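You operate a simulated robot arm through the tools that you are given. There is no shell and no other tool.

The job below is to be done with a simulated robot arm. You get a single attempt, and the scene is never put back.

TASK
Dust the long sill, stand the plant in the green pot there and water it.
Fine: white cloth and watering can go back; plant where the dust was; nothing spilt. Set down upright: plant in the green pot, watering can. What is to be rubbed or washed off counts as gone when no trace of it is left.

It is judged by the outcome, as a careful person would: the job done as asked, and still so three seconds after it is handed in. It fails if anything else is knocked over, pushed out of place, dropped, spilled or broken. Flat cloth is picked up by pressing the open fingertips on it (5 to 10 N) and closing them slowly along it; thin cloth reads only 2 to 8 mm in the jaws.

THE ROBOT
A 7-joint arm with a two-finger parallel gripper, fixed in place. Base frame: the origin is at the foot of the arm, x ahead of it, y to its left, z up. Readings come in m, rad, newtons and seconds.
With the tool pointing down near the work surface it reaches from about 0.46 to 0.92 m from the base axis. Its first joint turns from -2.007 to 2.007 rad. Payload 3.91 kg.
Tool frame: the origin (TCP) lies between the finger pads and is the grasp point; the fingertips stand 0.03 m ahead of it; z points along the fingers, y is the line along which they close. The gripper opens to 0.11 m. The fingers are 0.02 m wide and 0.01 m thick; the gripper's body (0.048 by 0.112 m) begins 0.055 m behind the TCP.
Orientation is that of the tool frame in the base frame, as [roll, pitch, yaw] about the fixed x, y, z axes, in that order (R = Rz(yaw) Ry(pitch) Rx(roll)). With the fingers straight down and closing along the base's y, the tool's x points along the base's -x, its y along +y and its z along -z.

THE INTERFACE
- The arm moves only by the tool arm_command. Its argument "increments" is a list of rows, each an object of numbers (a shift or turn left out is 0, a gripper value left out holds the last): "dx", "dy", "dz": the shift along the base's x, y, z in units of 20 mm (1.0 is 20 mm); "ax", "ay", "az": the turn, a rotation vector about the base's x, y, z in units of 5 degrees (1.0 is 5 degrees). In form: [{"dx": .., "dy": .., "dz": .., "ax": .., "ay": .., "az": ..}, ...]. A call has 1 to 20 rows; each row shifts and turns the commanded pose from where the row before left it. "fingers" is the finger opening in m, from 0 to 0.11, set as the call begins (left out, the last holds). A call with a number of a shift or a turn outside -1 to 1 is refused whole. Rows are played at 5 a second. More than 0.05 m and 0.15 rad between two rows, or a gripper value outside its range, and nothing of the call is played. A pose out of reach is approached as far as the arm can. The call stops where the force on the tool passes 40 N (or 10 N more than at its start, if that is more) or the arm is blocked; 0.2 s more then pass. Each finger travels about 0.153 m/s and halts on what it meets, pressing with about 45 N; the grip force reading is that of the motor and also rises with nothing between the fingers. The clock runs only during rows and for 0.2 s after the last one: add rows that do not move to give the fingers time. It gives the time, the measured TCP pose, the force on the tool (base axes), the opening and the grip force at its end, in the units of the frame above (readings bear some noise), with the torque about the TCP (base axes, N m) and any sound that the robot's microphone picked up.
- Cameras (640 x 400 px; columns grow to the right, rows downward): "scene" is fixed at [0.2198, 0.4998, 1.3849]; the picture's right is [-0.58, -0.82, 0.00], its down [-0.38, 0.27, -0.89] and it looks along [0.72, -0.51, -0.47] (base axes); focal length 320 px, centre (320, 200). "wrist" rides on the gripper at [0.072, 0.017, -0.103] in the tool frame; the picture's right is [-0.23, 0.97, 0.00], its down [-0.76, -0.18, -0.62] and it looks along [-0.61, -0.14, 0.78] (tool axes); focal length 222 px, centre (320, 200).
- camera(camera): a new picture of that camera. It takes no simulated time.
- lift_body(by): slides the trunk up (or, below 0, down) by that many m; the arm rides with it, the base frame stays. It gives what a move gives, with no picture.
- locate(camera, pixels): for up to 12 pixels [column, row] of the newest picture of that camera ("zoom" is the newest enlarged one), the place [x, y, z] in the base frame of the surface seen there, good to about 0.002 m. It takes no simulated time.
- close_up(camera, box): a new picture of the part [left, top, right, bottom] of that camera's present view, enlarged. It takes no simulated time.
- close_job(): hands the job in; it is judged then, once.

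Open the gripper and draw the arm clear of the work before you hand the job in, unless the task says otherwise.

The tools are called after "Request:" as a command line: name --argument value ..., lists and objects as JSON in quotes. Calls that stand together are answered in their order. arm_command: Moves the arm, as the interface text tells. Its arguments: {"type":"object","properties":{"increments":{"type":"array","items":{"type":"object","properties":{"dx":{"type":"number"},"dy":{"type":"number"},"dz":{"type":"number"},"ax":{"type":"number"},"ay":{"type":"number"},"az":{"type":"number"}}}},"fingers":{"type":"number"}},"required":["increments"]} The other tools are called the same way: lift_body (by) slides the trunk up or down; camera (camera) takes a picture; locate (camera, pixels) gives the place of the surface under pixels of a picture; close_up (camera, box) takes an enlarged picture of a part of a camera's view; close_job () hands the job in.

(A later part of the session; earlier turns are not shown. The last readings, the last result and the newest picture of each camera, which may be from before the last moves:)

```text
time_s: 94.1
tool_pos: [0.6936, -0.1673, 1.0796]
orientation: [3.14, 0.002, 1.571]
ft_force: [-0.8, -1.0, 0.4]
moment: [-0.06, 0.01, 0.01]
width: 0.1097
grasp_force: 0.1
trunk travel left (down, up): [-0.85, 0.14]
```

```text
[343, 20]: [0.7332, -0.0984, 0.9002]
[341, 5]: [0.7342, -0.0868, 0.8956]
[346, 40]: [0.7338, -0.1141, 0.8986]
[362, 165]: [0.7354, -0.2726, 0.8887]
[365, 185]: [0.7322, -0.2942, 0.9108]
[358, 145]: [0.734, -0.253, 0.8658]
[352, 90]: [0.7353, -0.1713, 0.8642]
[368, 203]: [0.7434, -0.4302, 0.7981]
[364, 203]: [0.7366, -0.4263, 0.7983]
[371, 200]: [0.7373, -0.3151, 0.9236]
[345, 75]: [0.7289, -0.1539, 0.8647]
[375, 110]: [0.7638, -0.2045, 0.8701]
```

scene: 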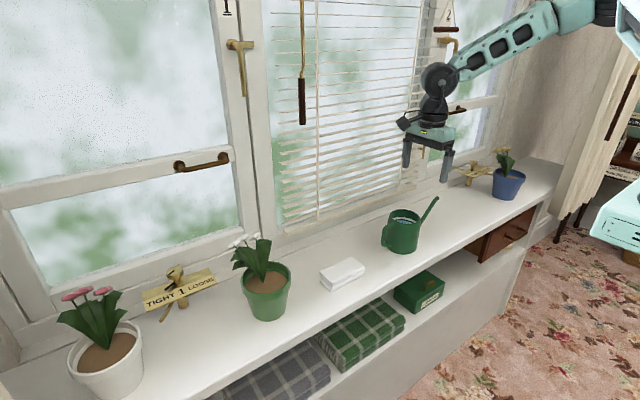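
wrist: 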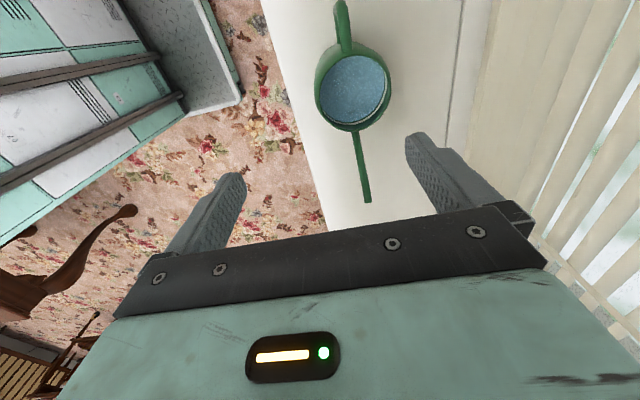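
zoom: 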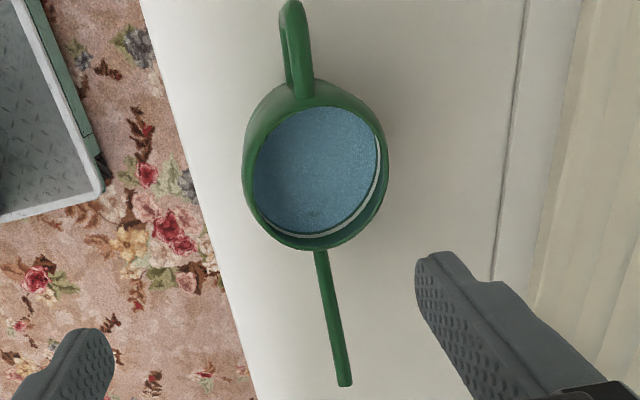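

The can's centre is (0.7345, -0.171), body radius 0.049, rim z≈0.906, water z≈0.8645, spout tip (0.7347, -0.315, 0.924). I centre over it and go down until the fingertips are just above the rim.

Request:
arm_command --increments '[{"dx": 0.7, "dy": -0.06}, {"dx": 0.7, "dy": -0.06}, {"dx": 0.67, "dy": -0.06}, {"dz": -0.8}, {"dz": -0.9}, {"dz": -0.9}, {"dz": -0.9}, {"dz": -0.9}, {"dz": -0.9}, {"dz": -0.7}, {"dz": -0.4}, {"dz": 0}]' --fingers 0.11

Request:
camera --camera "wrist"

Request:
close_up --camera "scene" --box '[340, 140, 480, 260]'

```text
time_s: 96.7
tool_pos: [0.7375, -0.1707, 0.9533]
orientation: [3.139, 0.002, 1.569]
ft_force: [0.7, 0.8, -0.5]
moment: [-0.01, 0.04, -0.03]
width: 0.11
grasp_force: 0.1
trunk travel left (down, up): [-0.85, 0.14]
```

```text
taken
```

wrist: 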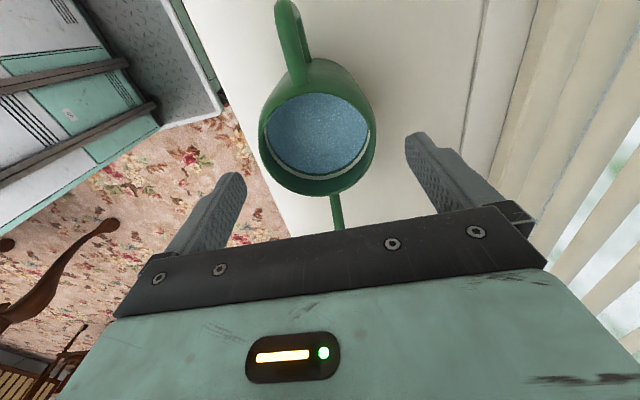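

```text
3.33 times, centred on (410, 200) of scene
```

zoom: 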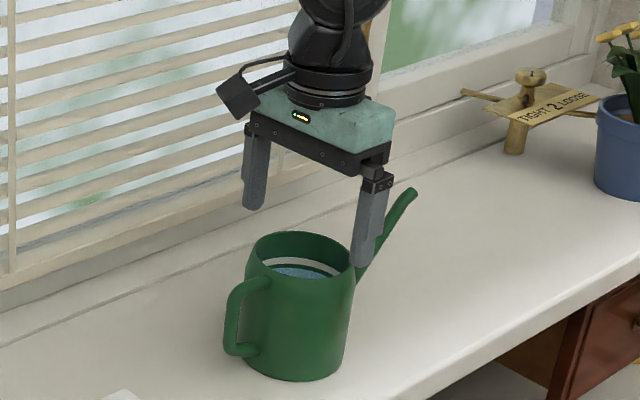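

TCP reads (0.7375, -0.1707, 0.953). From this nearer view I re-measure the can's rim left (260,140) and right (375,130) to fine-centre.

Request:
locate --camera "wrist" --pixels '[[262, 140], [266, 160], [285, 182], [315, 192], [345, 187], [365, 168], [374, 145], [372, 115], [260, 125], [290, 30], [335, 205], [318, 140]]'

Request:
close_up --camera "wrist" --box '[180, 40, 480, 240]'

```text
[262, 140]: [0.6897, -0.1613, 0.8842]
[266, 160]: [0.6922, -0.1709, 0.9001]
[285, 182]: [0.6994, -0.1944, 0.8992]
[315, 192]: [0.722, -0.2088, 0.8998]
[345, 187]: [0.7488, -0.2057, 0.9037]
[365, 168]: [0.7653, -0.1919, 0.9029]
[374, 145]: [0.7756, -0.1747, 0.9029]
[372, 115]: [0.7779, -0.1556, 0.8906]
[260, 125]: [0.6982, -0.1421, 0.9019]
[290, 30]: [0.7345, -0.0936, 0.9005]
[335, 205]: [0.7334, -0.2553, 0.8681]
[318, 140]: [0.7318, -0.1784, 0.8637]
```

```text
2.00 times, centred on (330, 140) of wrist
```

zoom: 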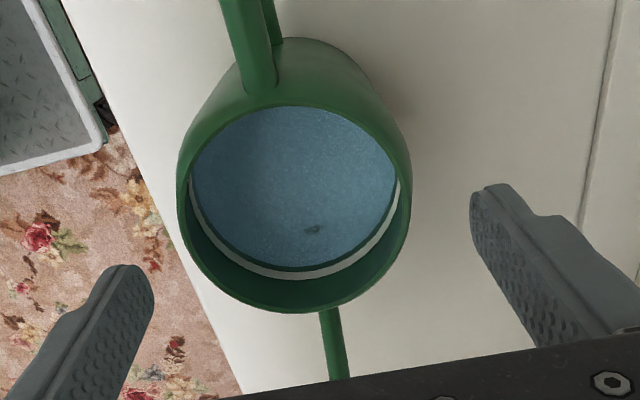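

The rim centre from this view is (0.734, -0.168). I nudge the tool by about -2 mm in x and +2 mm in y and read the pose again.

Request:
arm_command --increments '[{"dx": -0.1, "dy": 0.1}, {"dx": 0}, {"dx": 0}]'

Request:
arm_command --increments '[{"dx": 0}]'

```text
time_s: 97.5
tool_pos: [0.7351, -0.1672, 0.9532]
orientation: [3.138, 0.003, 1.571]
ft_force: [0.0, 0.1, 0.6]
moment: [0.04, -0.01, -0.01]
width: 0.1098
grasp_force: 0.1
trunk travel left (down, up): [-0.85, 0.14]
```

```text
time_s: 97.9
tool_pos: [0.734, -0.1689, 0.9533]
orientation: [3.139, 0.002, 1.571]
ft_force: [-0.3, 0.0, -0.1]
moment: [0.0, -0.01, -0.03]
width: 0.11
grasp_force: 0.0
trunk travel left (down, up): [-0.85, 0.14]
```

The pose averages (0.7345, -0.168), on the can's axis. I lower slowly to z≈0.875, watching the force.

Request:
arm_command --increments '[{"dz": -0.5}, {"dz": -0.5}, {"dz": -0.5}, {"dz": -0.5}, {"dz": -0.5}, {"dz": -0.5}, {"dz": -0.5}, {"dz": -0.4}, {"dz": 0}]'

Request:
camera --camera "wrist"

Request:
close_up --camera "scene" --box '[340, 140, 480, 260]'

```text
time_s: 99.9
tool_pos: [0.7341, -0.1696, 0.8759]
orientation: [3.14, 0.002, 1.571]
ft_force: [0.5, -0.1, 0.9]
moment: [-0.02, -0.01, 0.01]
width: 0.1099
grasp_force: 0.1
trunk travel left (down, up): [-0.85, 0.14]
```

```text
taken
```

wrist: 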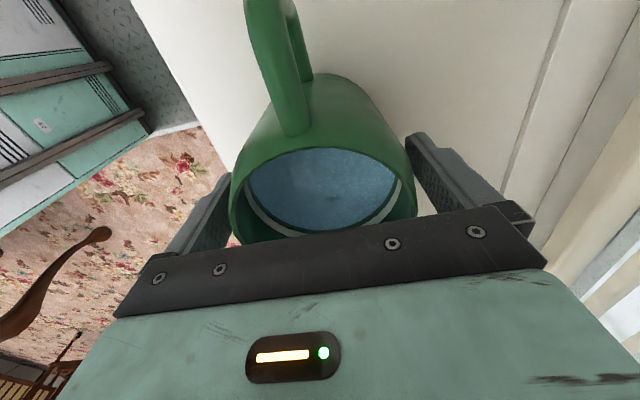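

```text
3.33 times, centred on (410, 200) of scene
```

zoom: 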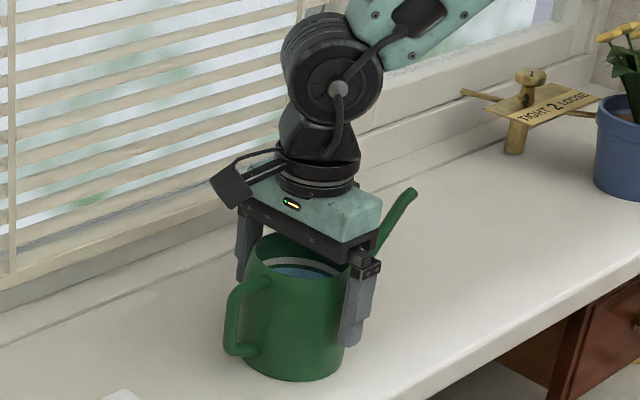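

The fingers straddle the can without touching. I close them on the can's body.

Request:
arm_command --increments '[{"dz": 0}, {"dz": 0}, {"dz": 0}, {"dz": 0}, {"dz": 0}]' --fingers 0.0

Request:
camera --camera "wrist"

```text
time_s: 101.1
tool_pos: [0.7339, -0.1702, 0.8757]
orientation: [-3.141, 0.002, 1.57]
ft_force: [2.1, 0.2, 0.3]
moment: [0.03, 0.06, 0.01]
width: 0.0925
grasp_force: 44.8
trunk travel left (down, up): [-0.85, 0.14]
```

```text
taken
```

wrist: 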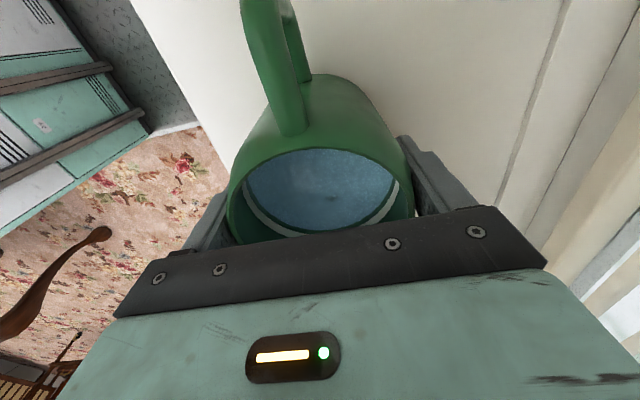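

The grip holds at 0.0925 m with 44.8 N. I lift the can slowly by 20 mm and check that it hangs level.

Request:
arm_command --increments '[{"dz": 0.1}, {"dz": 0.2}, {"dz": 0.3}, {"dz": 0.4}, {"dz": 0}, {"dz": 0}]'

Request:
camera --camera "wrist"

Request:
close_up --camera "scene" --box '[340, 140, 480, 260]'

```text
time_s: 102.5
tool_pos: [0.7336, -0.1685, 0.8961]
orientation: [3.139, 0.002, 1.571]
ft_force: [0.1, -0.5, -6.6]
moment: [0.04, 0.03, 0.0]
width: 0.0927
grasp_force: 45.2
trunk travel left (down, up): [-0.85, 0.14]
```

```text
taken
```

wrist: 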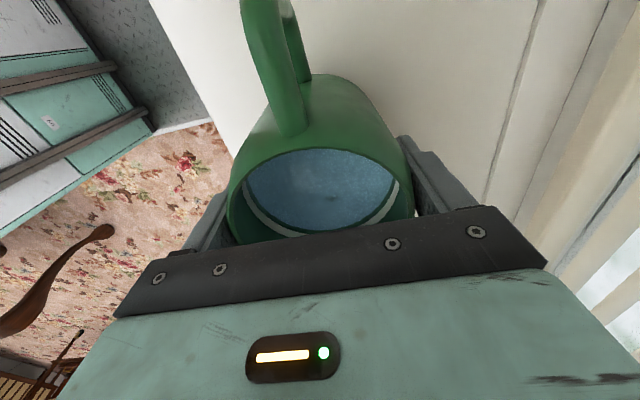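

```text
3.33 times, centred on (410, 200) of scene
```

zoom: 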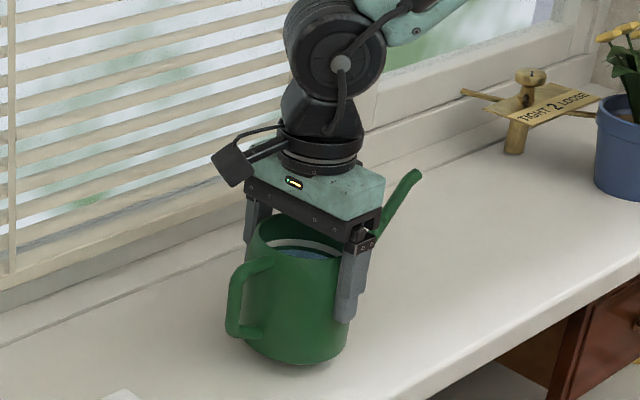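

The can is up, weight about 6.6 N, no slip. I lift it to TCP z≈0.97 and then test a 10° tilt toward the spout, well below the pouring angle, to see that the can follows the gripper.

Request:
arm_command --increments '[{"dz": 0.5}, {"dz": 0.7}, {"dz": 0.7}, {"dz": 0.7}, {"dz": 0.7}, {"dz": 0.4}, {"dz": 0}, {"ax": 0.5}, {"ax": 0.5}, {"ax": 0.5}, {"ax": 0.5}, {"ax": 0}]'

Request:
camera --camera "wrist"

Request:
close_up --camera "scene" --box '[340, 120, 480, 240]'

```text
time_s: 105.1
tool_pos: [0.7351, -0.1692, 0.9701]
orientation: [3.141, -0.174, 1.571]
ft_force: [0.4, -0.5, -6.7]
moment: [0.02, 0.01, 0.0]
width: 0.0924
grasp_force: 44.8
trunk travel left (down, up): [-0.85, 0.14]
```

```text
taken
```

wrist: 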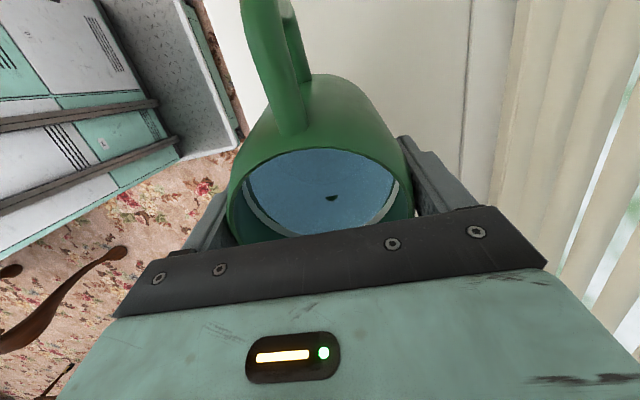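

```text
3.33 times, centred on (410, 180) of scene
```

zoom: 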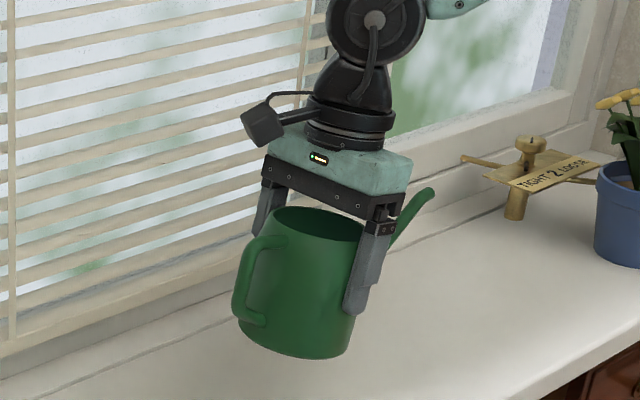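

The can follows the gripper rigidly and the water stays inside. I level it again and then carry it back in -x and +y while turning it +90° so that the spout will point toward +x.

Request:
arm_command --increments '[{"ax": -0.5}, {"ax": -0.5}, {"ax": -0.5}, {"ax": -0.5}, {"dz": 0.3}, {"dx": -0.2, "dy": 0.2, "dz": 0.3, "az": 0.3}, {"dx": -0.4, "dy": 0.4, "dz": 0.2, "az": 0.6}, {"dx": -0.5, "dy": 0.5, "az": 0.8}, {"dx": -0.5, "dy": 0.5, "az": 0.8}, {"dx": -0.5, "dy": 0.5, "az": 0.8}, {"dx": -0.5, "dy": 0.5, "az": 0.8}, {"dx": -0.5, "dy": 0.5, "az": 0.8}, {"dx": -0.5, "dy": 0.5, "az": 0.8}, {"dx": -0.5, "dy": 0.5, "az": 0.8}, {"dx": -0.5, "dy": 0.5, "az": 0.8}, {"dx": -0.5, "dy": 0.5, "az": 0.8}, {"dx": -0.5, "dy": 0.5, "az": 0.8}, {"dx": -0.4, "dy": 0.5, "az": 0.8}, {"dx": -0.3, "dy": 0.5, "az": 0.6}, {"dx": -0.1, "dy": 0.3, "az": 0.3}]'

Request:
camera --camera "scene"

Request:
camera --camera "wrist"

```text
time_s: 109.3
tool_pos: [0.6062, -0.0306, 0.985]
orientation: [3.138, 0.003, 2.496]
ft_force: [-0.8, -0.7, -6.5]
moment: [0.07, 0.02, 0.03]
width: 0.0925
grasp_force: 44.7
trunk travel left (down, up): [-0.85, 0.14]
```

```text
taken
```

scene: 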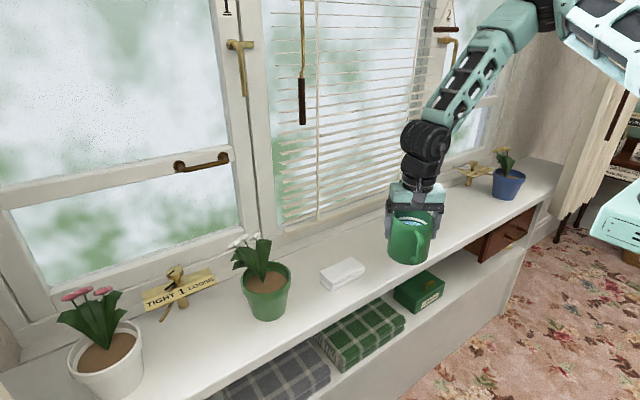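

```text
taken
```

wrist: 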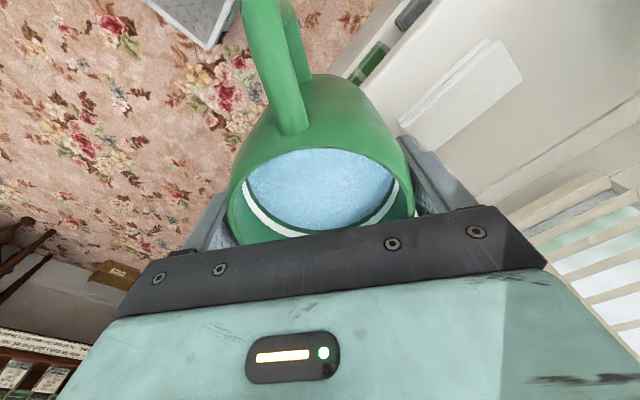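

The can is level at yaw 143° with water steady. I continue the turn to 180° and move to (0.54, 0.277) in front of the green pot, spout toward +x.

Request:
arm_command --increments '[{"dx": -0.1, "dy": 0.4, "az": 0.2}, {"dx": -0.2, "dy": 0.7, "az": 0.4}, {"dx": -0.2, "dy": 0.85, "az": 0.45}, {"dx": -0.2, "dy": 0.85, "az": 0.45}, {"dx": -0.2, "dy": 0.85, "az": 0.45}, {"dx": -0.2, "dy": 0.85, "az": 0.45}, {"dx": -0.2, "dy": 0.85, "az": 0.45}, {"dx": -0.2, "dy": 0.85, "az": 0.45}, {"dx": -0.2, "dy": 0.85, "az": 0.45}, {"dx": -0.2, "dy": 0.85, "az": 0.45}, {"dx": -0.2, "dy": 0.85, "az": 0.45}, {"dx": -0.2, "dy": 0.85, "az": 0.45}, {"dx": -0.2, "dy": 0.85, "az": 0.45}, {"dx": -0.2, "dy": 0.85, "az": 0.45}, {"dx": -0.2, "dy": 0.85, "az": 0.45}, {"dx": -0.2, "dy": 0.85, "az": 0.45}, {"dx": -0.2, "dy": 0.85, "az": 0.45}, {"dx": -0.1, "dy": 0.85, "az": 0.45}, {"dy": 0.6}, {"dy": 0.3}]'

Request:
camera --camera "scene"

Request:
camera --camera "wrist"

```text
time_s: 113.5
tool_pos: [0.5386, 0.282, 0.9859]
orientation: [3.14, 0.002, -3.106]
ft_force: [-0.7, -0.2, -6.0]
moment: [0.04, 0.0, -0.02]
width: 0.0923
grasp_force: 44.9
trunk travel left (down, up): [-0.85, 0.14]
```

```text
taken
```

scene: 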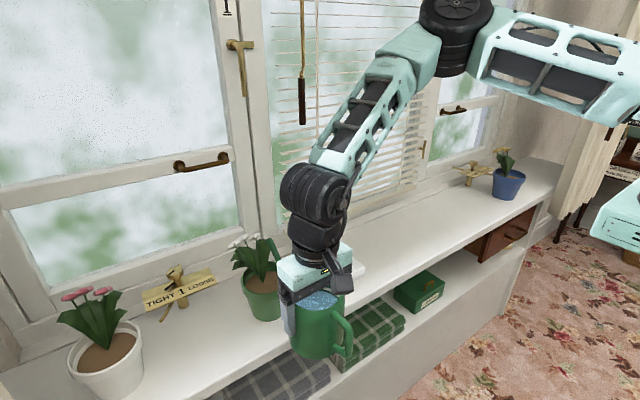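

```text
taken
```

wrist: 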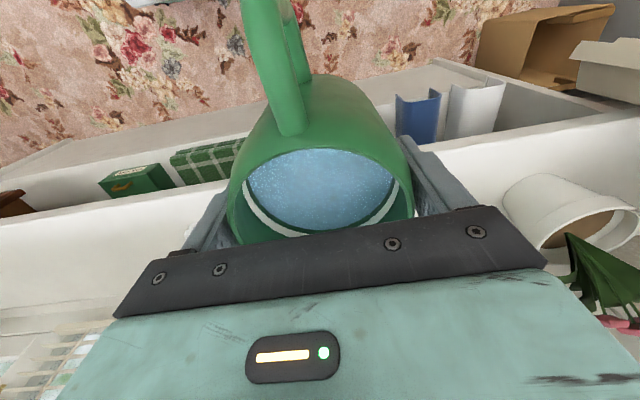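

The can is at (0.539, 0.282), spout toward +x and 2° past; water steady. I correct the yaw by -2°, move to x≈0.555, and tilt 15° toward the pot, still short of pouring.

Request:
arm_command --increments '[{"dx": 0.2, "dy": -0.1, "az": -0.2}, {"dx": 0.3, "dy": -0.1, "az": -0.2}, {"dx": 0.3, "dy": -0.05}, {"dx": 0}, {"ay": 0.5}, {"ay": 0.5}, {"ay": 0.5}, {"ay": 0.5}, {"ay": 0.5}, {"ay": 0.5}, {"dz": 0}]'

Request:
camera --camera "scene"

Request:
close_up --camera "scene" --box '[220, 210, 380, 360]'

Request:
camera --camera "wrist"

```text
time_s: 115.9
tool_pos: [0.554, 0.2764, 0.9853]
orientation: [3.14, -0.258, -3.141]
ft_force: [-1.2, -0.8, -6.5]
moment: [0.0, -0.01, -0.01]
width: 0.0927
grasp_force: 45.0
trunk travel left (down, up): [-0.85, 0.14]
```

```text
taken
```

scene: 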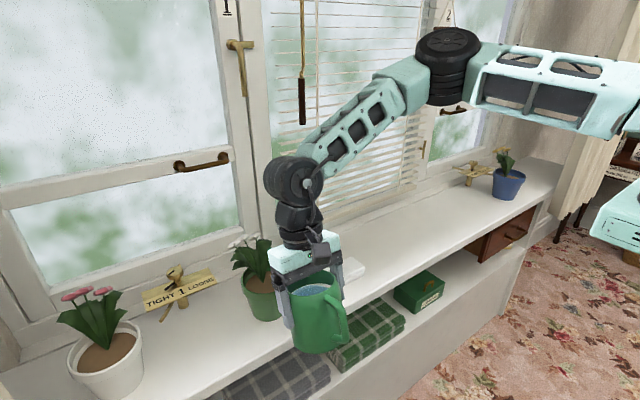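

```text
2.67 times, centred on (300, 285) of scene
```

zoom: 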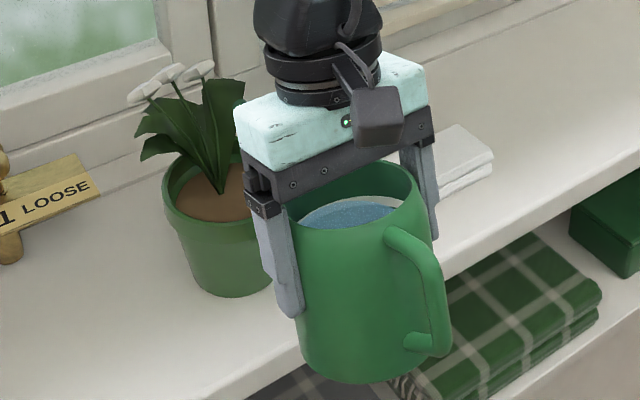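

```text
taken
```

wrist: 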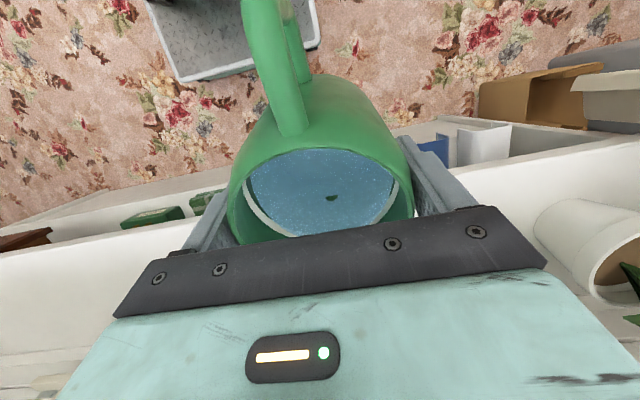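

The gripper hides the spout tip from the scene camera. I turn the tilted can +40° about the vertical and shift to (0.606, 0.164), so the spout comes from the right-front and the tip stays above the near part of the soil, in view.

Request:
arm_command --increments '[{"dx": 0.1, "dy": -0.25, "az": 0.35}, {"dx": 0.24, "dy": -0.5, "az": 0.7}, {"dx": 0.28, "dy": -0.6, "az": 0.87}, {"dx": 0.28, "dy": -0.6, "az": 0.87}, {"dx": 0.28, "dy": -0.6, "az": 0.87}, {"dx": 0.28, "dy": -0.6, "az": 0.87}, {"dx": 0.28, "dy": -0.6, "az": 0.87}, {"dx": 0.28, "dy": -0.6, "az": 0.87}, {"dx": 0.28, "dy": -0.6, "az": 0.87}, {"dx": 0.2, "dy": -0.45, "az": 0.6}, {"dx": 0.08, "dy": -0.2, "az": 0.26}, {"dx": 0}]'

Request:
camera --camera "scene"

Request:
close_up --camera "scene" --box '[220, 200, 380, 340]'

```text
time_s: 118.5
tool_pos: [0.605, 0.1654, 0.9856]
orientation: [3.14, -0.261, -2.443]
ft_force: [-0.7, 0.8, -6.5]
moment: [0.01, -0.02, 0.0]
width: 0.0923
grasp_force: 45.3
trunk travel left (down, up): [-0.85, 0.14]
```

```text
taken
```

scene: 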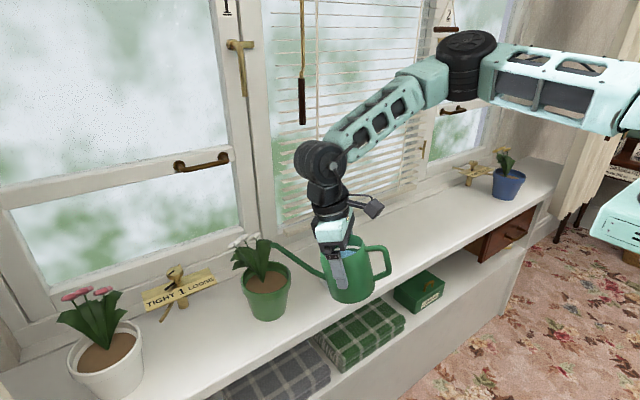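

```text
2.86 times, centred on (300, 270) of scene
```

zoom: 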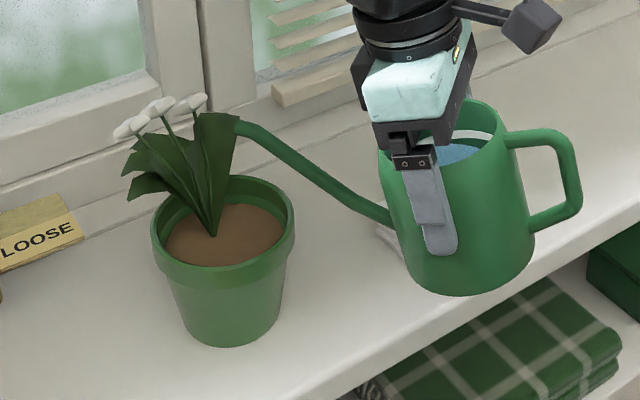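

Now spout, tip (zoom 240,122) and soil are all visible. I locate the tip and the nearby leaf to check the real offsets.

Request:
locate --camera "zoom" --pixels '[[245, 128], [255, 133], [239, 122], [280, 150], [330, 185], [225, 130], [215, 170], [230, 240], [470, 150], [240, 130]]'

Request:
close_up --camera "scene" --box '[240, 220, 300, 260]'

```text
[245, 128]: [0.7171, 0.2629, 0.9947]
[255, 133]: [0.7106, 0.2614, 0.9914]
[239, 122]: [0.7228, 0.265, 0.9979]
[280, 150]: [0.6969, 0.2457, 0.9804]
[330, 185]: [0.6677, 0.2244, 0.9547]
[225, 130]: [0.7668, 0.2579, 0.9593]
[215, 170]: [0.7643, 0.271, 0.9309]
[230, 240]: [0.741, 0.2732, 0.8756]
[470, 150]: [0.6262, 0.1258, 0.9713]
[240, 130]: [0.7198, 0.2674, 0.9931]
```

```text
10.00 times, centred on (270, 240) of scene
```

zoom: 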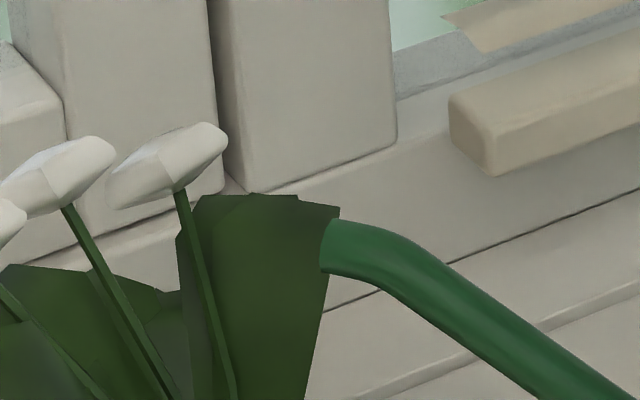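

The tip is at (0.722, 0.265, 0.995), as predicted, above free soil, and the leaf is 4 cm behind it. The outlet could start running at about 18–20°, so I first lower the can by 30 mm and tilt only to 18°.

Request:
arm_command --increments '[{"dz": -0.3}, {"dz": -0.4}, {"dz": -0.4}, {"dz": -0.3}, {"dz": -0.1}, {"dz": 0}, {"ax": -0.1286, "ay": 0.1532}, {"ax": -0.1286, "ay": 0.1532}, {"ax": -0.1286, "ay": 0.1532}, {"dz": 0}]'

Request:
close_up --camera "scene" --box '[220, 210, 380, 350]'

Request:
camera --camera "wrist"

```text
time_s: 120.7
tool_pos: [0.6046, 0.1628, 0.9554]
orientation: [3.14, -0.313, -2.443]
ft_force: [-1.3, 0.6, -6.1]
moment: [-0.01, 0.0, -0.03]
width: 0.0926
grasp_force: 45.0
trunk travel left (down, up): [-0.85, 0.14]
```

```text
2.86 times, centred on (300, 280) of scene
```

zoom: 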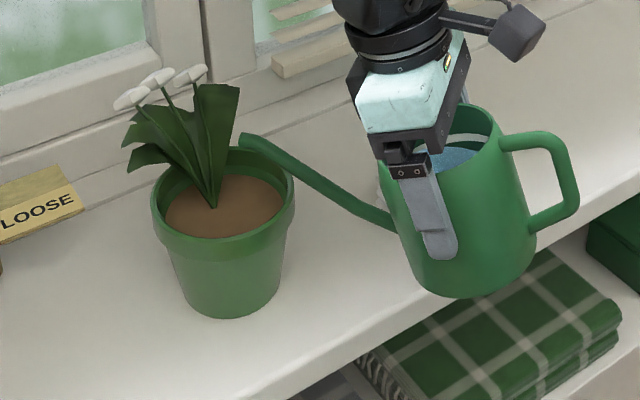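

```text
taken
```

wrist: 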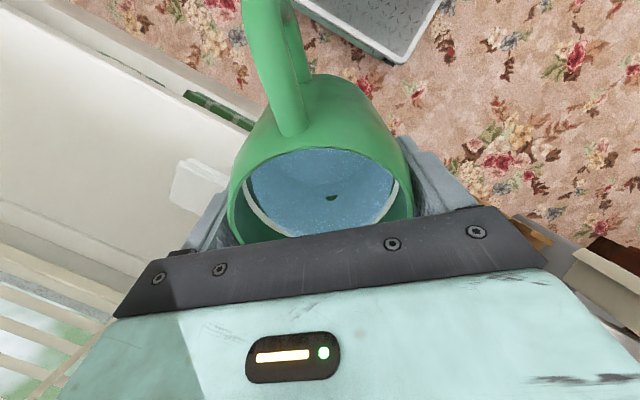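

No flow yet at 18°; the tip is at about (0.721, 0.261, 0.954) above the soil. I tilt 2° more and hold half a second.

Request:
arm_command --increments '[{"ax": -0.1286, "ay": 0.1532}, {"ax": -0.1286, "ay": 0.1532}, {"dz": 0}, {"dz": 0}]'

Request:
close_up --camera "scene" --box '[220, 210, 380, 350]'

```text
time_s: 121.7
tool_pos: [0.6053, 0.1635, 0.956]
orientation: [3.139, -0.346, -2.443]
ft_force: [-0.2, -0.2, -7.5]
moment: [0.02, 0.0, -0.01]
width: 0.0928
grasp_force: 44.9
trunk travel left (down, up): [-0.85, 0.14]
```

```text
2.86 times, centred on (300, 280) of scene
```

zoom: 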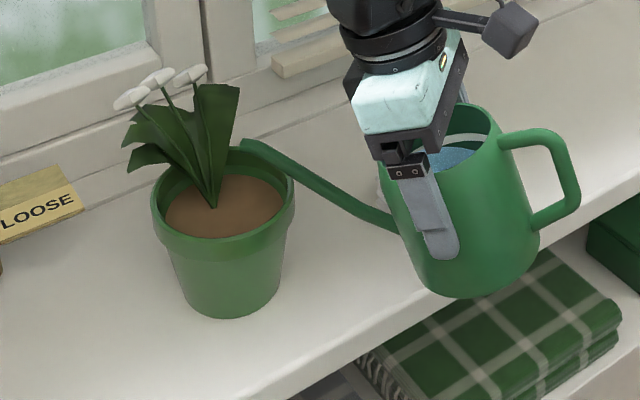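

Still no flow at 20°. I tilt another 2° and hold.

Request:
arm_command --increments '[{"ax": -0.1286, "ay": 0.1532}, {"ax": -0.1286, "ay": 0.1532}, {"dz": 0}, {"dz": 0}]'

Request:
close_up --camera "scene" --box '[220, 210, 380, 350]'

```text
time_s: 122.7
tool_pos: [0.6055, 0.1644, 0.956]
orientation: [3.14, -0.383, -2.441]
ft_force: [-0.3, -0.4, -6.2]
moment: [0.03, -0.04, 0.0]
width: 0.0925
grasp_force: 44.9
trunk travel left (down, up): [-0.85, 0.14]
```

```text
2.86 times, centred on (300, 280) of scene
```

zoom: 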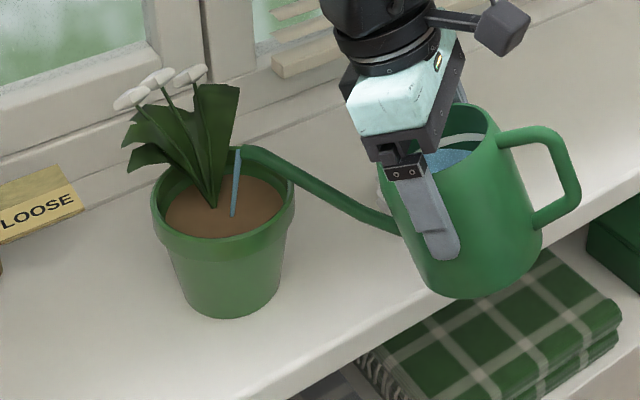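

At 22° a thin stream falls from the tip straight onto the soil (zoom 234,160–215), inside the pot. I hold this tilt for about two seconds and watch.

Request:
arm_command --increments '[{"dz": 0}, {"dz": 0}, {"dz": 0}, {"dz": 0}, {"dz": 0}, {"dz": 0}, {"dz": 0}, {"dz": 0}]'

Request:
close_up --camera "scene" --box '[220, 210, 380, 350]'

Request:
camera --camera "wrist"

```text
time_s: 124.5
tool_pos: [0.6055, 0.1641, 0.9556]
orientation: [3.139, -0.382, -2.444]
ft_force: [-0.5, 0.3, -4.9]
moment: [0.01, -0.05, 0.02]
width: 0.0925
grasp_force: 44.9
trunk travel left (down, up): [-0.85, 0.14]
```

```text
2.86 times, centred on (300, 280) of scene
```

zoom: 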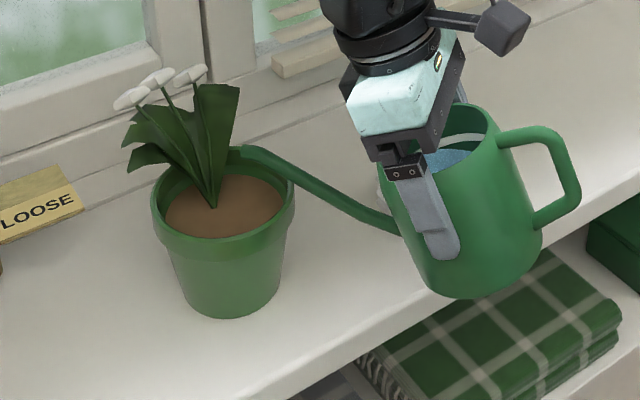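

```text
taken
```

wrist: 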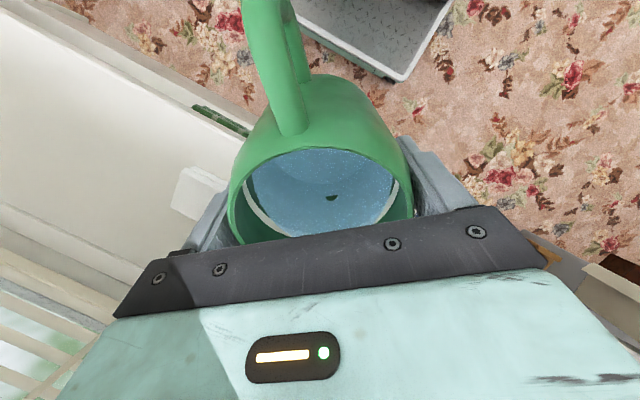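

The stream stopped as the water reached balance at this tilt; so far roughly 20 mL went in. I tilt 2° more, raising 2 mm to keep the spout off the rim, and hold.

Request:
arm_command --increments '[{"ax": -0.1286, "ay": 0.1532, "dz": 0.05}, {"ax": -0.1286, "ay": 0.1532, "dz": 0.05}, {"dz": 0}, {"dz": 0}]'

Request:
close_up --camera "scene" --box '[220, 210, 380, 350]'

Request:
arm_command --increments '[{"dz": 0}, {"dz": 0}, {"dz": 0}, {"dz": 0}, {"dz": 0}, {"dz": 0}, {"dz": 0}]'

Request:
close_up --camera "scene" --box '[225, 220, 335, 330]'

```text
time_s: 125.5
tool_pos: [0.6058, 0.1626, 0.9579]
orientation: [3.138, -0.416, -2.444]
ft_force: [-0.1, -0.7, -6.1]
moment: [0.05, -0.06, 0.0]
width: 0.0924
grasp_force: 45.0
trunk travel left (down, up): [-0.85, 0.14]
```

```text
2.86 times, centred on (300, 280) of scene
```

zoom: 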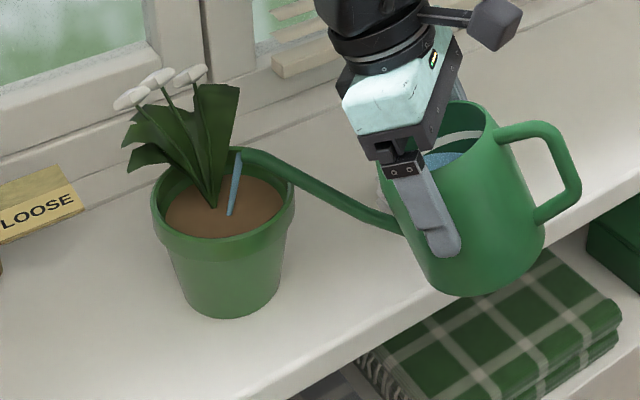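

```text
time_s: 127.1
tool_pos: [0.6057, 0.1647, 0.9564]
orientation: [3.137, -0.417, -2.442]
ft_force: [-0.1, -0.3, -6.6]
moment: [0.0, -0.05, -0.02]
width: 0.0926
grasp_force: 45.5
trunk travel left (down, up): [-0.85, 0.14]
```

```text
3.64 times, centred on (280, 275) of scene
```

zoom: 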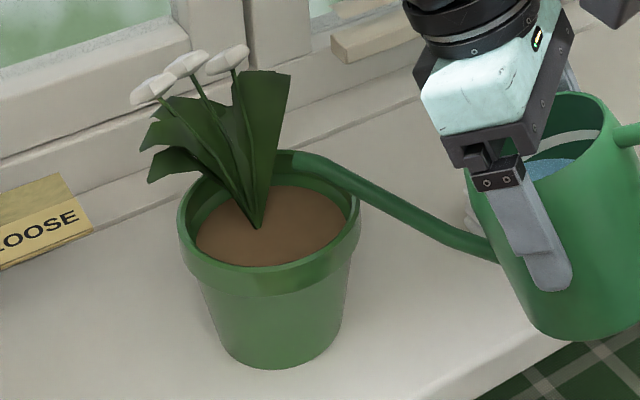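

Another portion went into the pot and the soil is slightly darker; nothing fell outside. I tilt 2° more and hold.

Request:
arm_command --increments '[{"ax": -0.1286, "ay": 0.1532, "dz": 0.06}, {"ax": -0.1286, "ay": 0.1532, "dz": 0.06}, {"dz": 0}, {"dz": 0}]'

Request:
close_up --camera "scene" --box '[225, 220, 335, 330]'

Request:
arm_command --increments '[{"dz": 0}, {"dz": 0}, {"dz": 0}, {"dz": 0}, {"dz": 0}, {"dz": 0}, {"dz": 0}]'

Request:
close_up --camera "scene" --box '[225, 220, 335, 330]'

```text
time_s: 128.1
tool_pos: [0.6053, 0.164, 0.9594]
orientation: [3.139, -0.453, -2.444]
ft_force: [-0.2, 0.2, -4.9]
moment: [0.09, -0.04, 0.01]
width: 0.0924
grasp_force: 45.5
trunk travel left (down, up): [-0.85, 0.14]
```

```text
3.64 times, centred on (280, 275) of scene
```

zoom: 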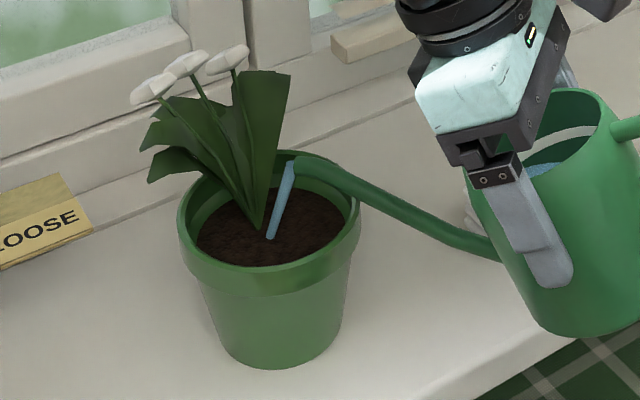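

```text
time_s: 129.7
tool_pos: [0.6064, 0.1645, 0.9589]
orientation: [3.139, -0.453, -2.444]
ft_force: [0.9, 0.2, -5.3]
moment: [0.04, -0.03, 0.02]
width: 0.0924
grasp_force: 45.3
trunk travel left (down, up): [-0.85, 0.14]
```

```text
3.64 times, centred on (280, 275) of scene
```

zoom: 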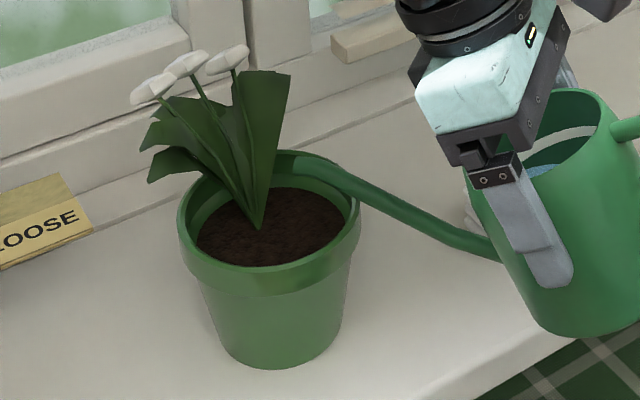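

The soil has turned uniformly dark and wet, and the stream has ended with nothing outside the pot. I give one more degree as a small margin and hold till it stops.

Request:
arm_command --increments '[{"ax": -0.1286, "ay": 0.1532, "dz": 0.06}, {"dz": 0}, {"dz": 0}, {"dz": 0}, {"dz": 0}, {"dz": 0}, {"dz": 0}, {"dz": 0}, {"dz": 0}, {"dz": 0}]'

Request:
close_up --camera "scene" --box '[225, 220, 335, 330]'

```text
time_s: 131.9
tool_pos: [0.6061, 0.1652, 0.9609]
orientation: [3.138, -0.468, -2.443]
ft_force: [-0.1, 0.4, -4.9]
moment: [-0.01, -0.03, 0.01]
width: 0.0926
grasp_force: 44.4
trunk travel left (down, up): [-0.85, 0.14]
```

```text
3.64 times, centred on (280, 275) of scene
```

zoom: 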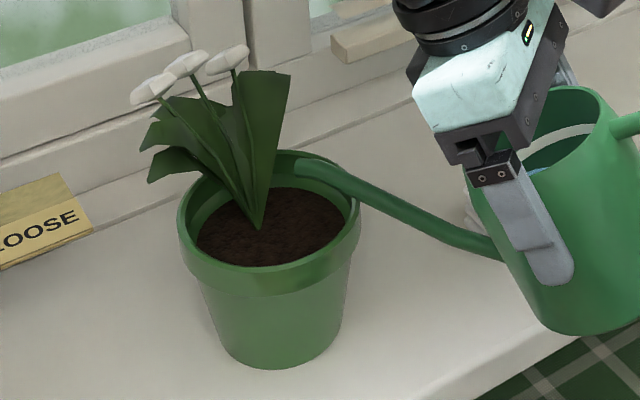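

The stream has ended and the pot is well watered. I tilt the can back to level while raising it slightly.

Request:
arm_command --increments '[{"ax": 0.3, "ay": -0.357, "dz": 0.3}, {"ax": 0.45, "ay": -0.536, "dz": 0.4}, {"ax": 0.45, "ay": -0.536, "dz": 0.4}, {"ax": 0.45, "ay": -0.536, "dz": 0.4}, {"ax": 0.45, "ay": -0.536, "dz": 0.2}, {"ax": 0.45, "ay": -0.536}, {"ax": 0.45, "ay": -0.536}, {"ax": 0.447, "ay": -0.533}, {"dz": 0}]'

Request:
camera --camera "scene"

Request:
camera --camera "wrist"

```text
time_s: 133.9
tool_pos: [0.6068, 0.1637, 0.995]
orientation: [3.138, -0.001, -2.445]
ft_force: [0.2, -0.1, -4.9]
moment: [-0.02, 0.05, -0.03]
width: 0.0925
grasp_force: 45.2
trunk travel left (down, up): [-0.85, 0.14]
```

```text
taken
```

scene: 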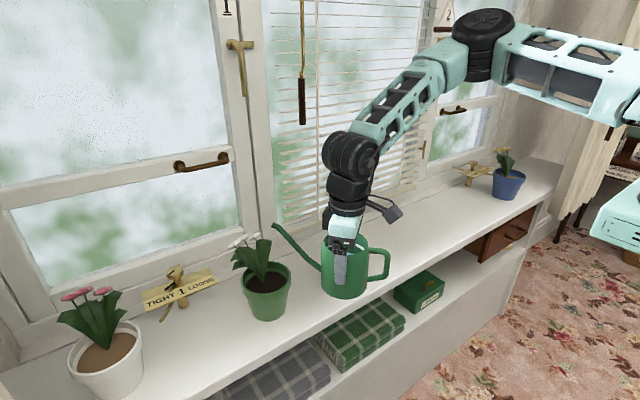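

```text
taken
```

wrist: 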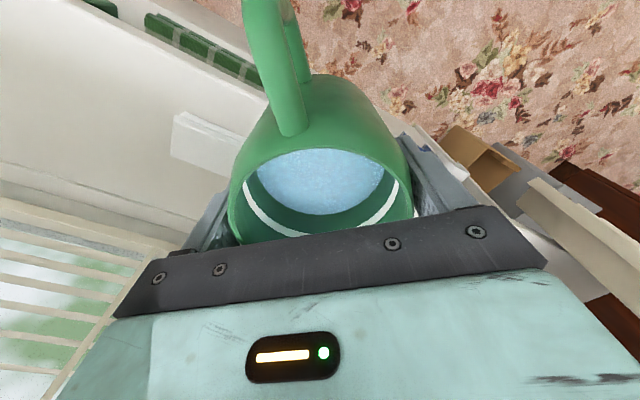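

The can is level with less water in it. I carry it back in -y, turning it by -90° so far, keeping it in front of the sill objects.

Request:
arm_command --increments '[{"dy": -0.3, "az": -0.3}, {"dy": -0.6, "az": -0.6}, {"dy": -0.75, "az": -0.9}, {"dy": -0.75, "az": -0.95}, {"dy": -0.75, "az": -0.95}, {"dy": -0.75, "az": -0.95}, {"dy": -0.75, "az": -0.95}, {"dy": -0.75, "az": -0.95}, {"dy": -0.75, "az": -0.95}, {"dy": -0.75, "az": -0.95}, {"dy": -0.75, "az": -0.95}, {"dy": -0.75, "az": -0.95}, {"dy": -0.75, "az": -0.95}, {"dy": -0.75, "az": -0.95}, {"dy": -0.75, "az": -0.95}, {"dy": -0.75, "az": -0.95}, {"dy": -0.75, "az": -0.95}, {"dy": -0.7, "az": -0.95}, {"dy": -0.5, "az": -0.95}, {"dy": -0.3, "az": -0.95}]'

Request:
camera --camera "scene"

```text
time_s: 138.1
tool_pos: [0.6051, -0.1095, 0.9954]
orientation: [3.14, -0.001, 2.274]
ft_force: [-0.1, 0.0, -4.7]
moment: [0.02, 0.0, 0.02]
width: 0.0926
grasp_force: 44.7
trunk travel left (down, up): [-0.85, 0.14]
```

```text
taken
```

scene: 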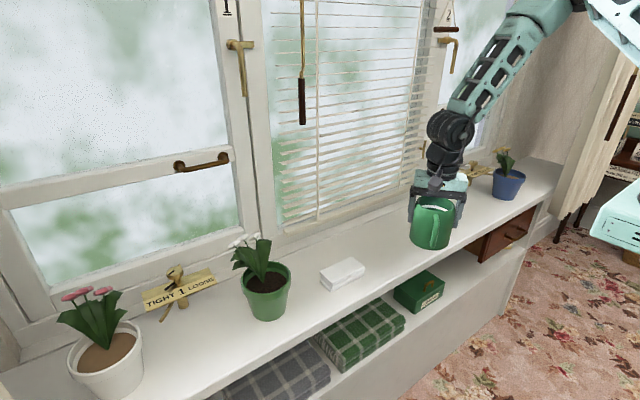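

The can is level at yaw 2.274. I make the rest of the turn (-40.3°) and come over its first place (0.734, -0.169).

Request:
arm_command --increments '[{"dx": 0.25, "dy": -0.12, "az": -0.4}, {"dx": 0.5, "dy": -0.24, "az": -0.7}, {"dx": 0.6, "dy": -0.275, "az": -0.75}, {"dx": 0.6, "dy": -0.275, "az": -0.75}, {"dx": 0.6, "dy": -0.275, "az": -0.75}, {"dx": 0.6, "dy": -0.275, "az": -0.75}, {"dx": 0.6, "dy": -0.275, "az": -0.75}, {"dx": 0.6, "dy": -0.275, "az": -0.75}, {"dx": 0.6, "dy": -0.275, "az": -0.75}, {"dx": 0.6, "dy": -0.275, "az": -0.75}, {"dx": 0.5, "dy": -0.24, "az": -0.6}, {"dx": 0.3, "dy": -0.14, "az": -0.36}, {"dx": 0.095, "dy": -0.035}, {"dx": 0}]'

Request:
camera --camera "scene"

Request:
camera --camera "wrist"

```text
time_s: 141.1
tool_pos: [0.7329, -0.1686, 0.9954]
orientation: [3.141, -0.001, 1.569]
ft_force: [-0.8, 0.8, -5.5]
moment: [0.05, 0.01, -0.03]
width: 0.0924
grasp_force: 44.6
trunk travel left (down, up): [-0.85, 0.14]
```

```text
taken
```

scene: 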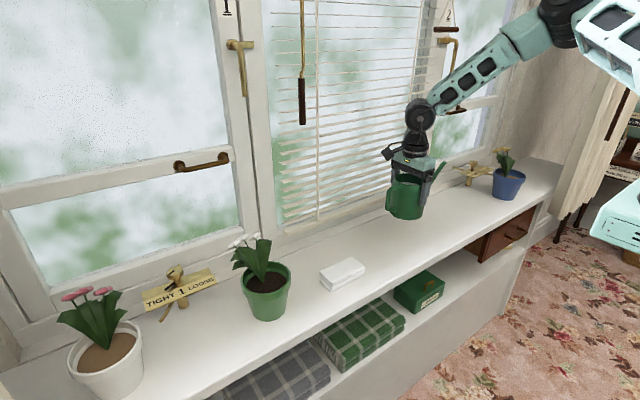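

```text
taken
```

wrist: 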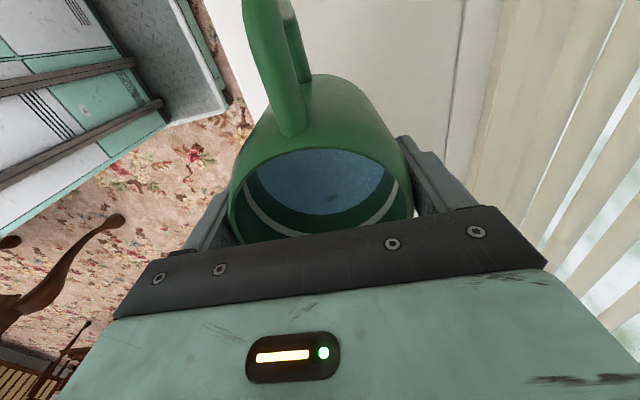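

The can is above its first place, yaw 1.569. I lower it to about 3 mm above the sill.

Request:
arm_command --increments '[{"dx": 0.05, "dy": -0.05, "dz": -0.4}, {"dz": -0.7}, {"dz": -0.8}, {"dz": -0.8}, {"dz": -0.8}, {"dz": -0.8}, {"dz": -0.7}, {"dz": -0.5}, {"dz": -0.3}, {"dz": 0}]'

```text
time_s: 143.3
tool_pos: [0.7341, -0.1695, 0.8798]
orientation: [3.139, -0.001, 1.57]
ft_force: [0.3, 0.6, -5.4]
moment: [0.03, -0.04, 0.0]
width: 0.0924
grasp_force: 45.0
trunk travel left (down, up): [-0.85, 0.14]
```

About 4 mm to go. I lower gently in small steps until the sill takes the weight.

Request:
arm_command --increments '[{"dz": -0.08}, {"dz": -0.06}, {"dz": -0.04}, {"dz": -0.03}, {"dz": 0}]'

```text
time_s: 144.5
tool_pos: [0.7369, -0.1695, 0.8768]
orientation: [3.139, -0.003, 1.571]
ft_force: [-4.5, 1.1, 19.1]
moment: [-0.88, 0.91, -0.22]
width: 0.092
grasp_force: 45.4
trunk travel left (down, up): [-0.85, 0.14]
```

The sill pushes back with 19 N, a bit much; I ease up by about 1.5 mm.

Request:
arm_command --increments '[{"dz": 0.04}, {"dz": 0.03}, {"dz": 0}]'

Request:
close_up --camera "scene" --box '[340, 140, 480, 260]'

```text
time_s: 145.3
tool_pos: [0.736, -0.1696, 0.8769]
orientation: [3.139, -0.002, 1.569]
ft_force: [3.2, 1.0, 5.5]
moment: [-0.39, -0.15, 0.14]
width: 0.0925
grasp_force: 44.7
trunk travel left (down, up): [-0.85, 0.14]
```

```text
3.33 times, centred on (410, 200) of scene
```

zoom: 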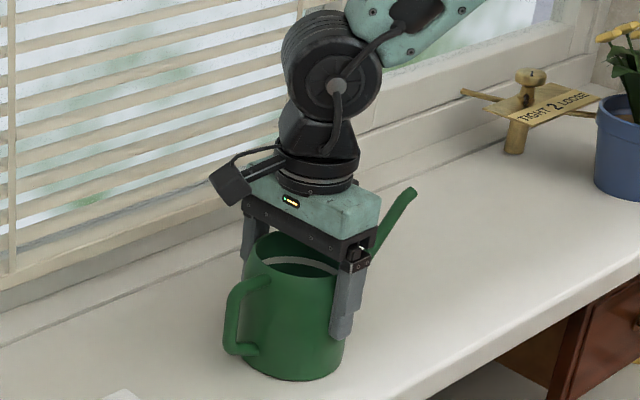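

The can stands on the sill in its old place with a light residual force. I open the fingers and wait.

Request:
arm_command --increments '[{"dz": 0.02}, {"dz": 0}]'

Request:
arm_command --increments '[{"dz": 0}, {"dz": 0}, {"dz": 0}, {"dz": 0}]' --fingers 0.11

Request:
camera --camera "wrist"

```text
time_s: 145.9
tool_pos: [0.7366, -0.1709, 0.8762]
orientation: [3.14, -0.001, 1.572]
ft_force: [2.3, 1.8, 2.7]
moment: [-0.12, -0.29, 0.08]
width: 0.0926
grasp_force: 44.9
trunk travel left (down, up): [-0.85, 0.14]
```

```text
time_s: 146.9
tool_pos: [0.7364, -0.1695, 0.8772]
orientation: [3.14, -0.002, 1.57]
ft_force: [0.6, 0.3, 0.3]
moment: [-0.03, 0.01, -0.02]
width: 0.1103
grasp_force: 0.1
trunk travel left (down, up): [-0.85, 0.14]
```

```text
taken
```

wrist: 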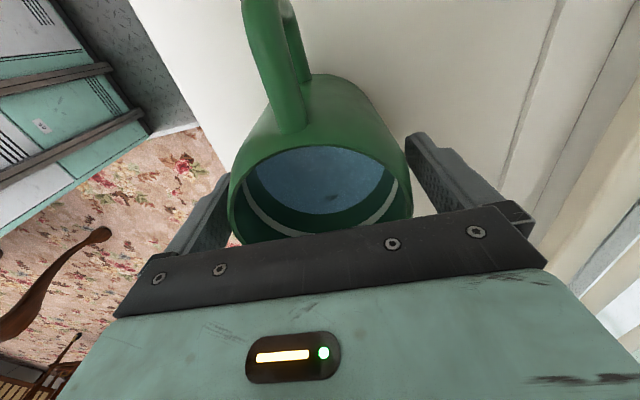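

The fingers are open on both sides, no force. I raise the tool straight up, clear of the can, and then look.

Request:
arm_command --increments '[{"dz": 0.3}, {"dz": 0.4}, {"dz": 0.5}, {"dz": 0.6}, {"dz": 0.7}, {"dz": 0.8}, {"dz": 0.8}, {"dz": 0.8}, {"dz": 0.8}, {"dz": 0.8}, {"dz": 0.8}, {"dz": 0.8}, {"dz": 0.6}, {"dz": 0}]'

Request:
camera --camera "scene"

Request:
close_up --camera "scene" --box '[370, 190, 450, 260]'

Request:
camera --camera "wrist"

```text
time_s: 149.9
tool_pos: [0.7352, -0.1702, 1.0509]
orientation: [3.14, -0.003, 1.57]
ft_force: [0.1, 0.3, -0.1]
moment: [0.0, 0.01, 0.0]
width: 0.1102
grasp_force: 0.1
trunk travel left (down, up): [-0.85, 0.14]
```

```text
taken
```

scene: 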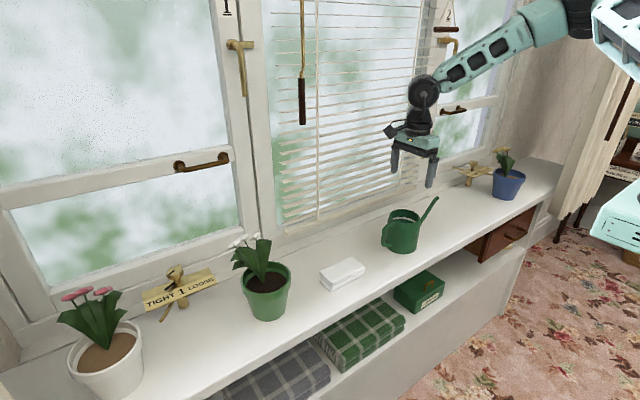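

```text
5.71 times, centred on (410, 225) of scene
```

zoom: 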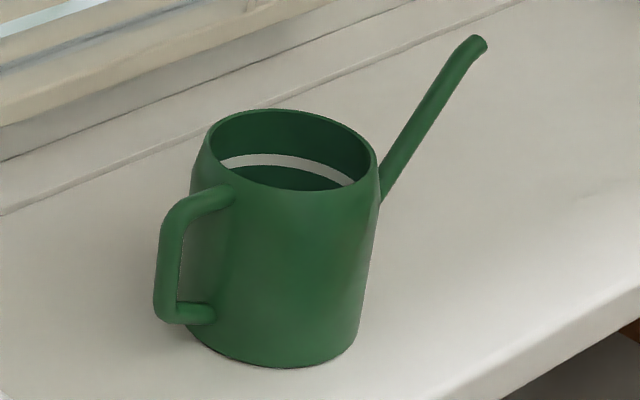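

```text
taken
```

wrist: 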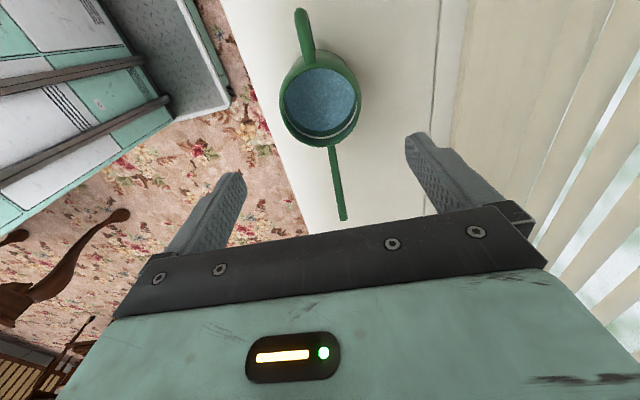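

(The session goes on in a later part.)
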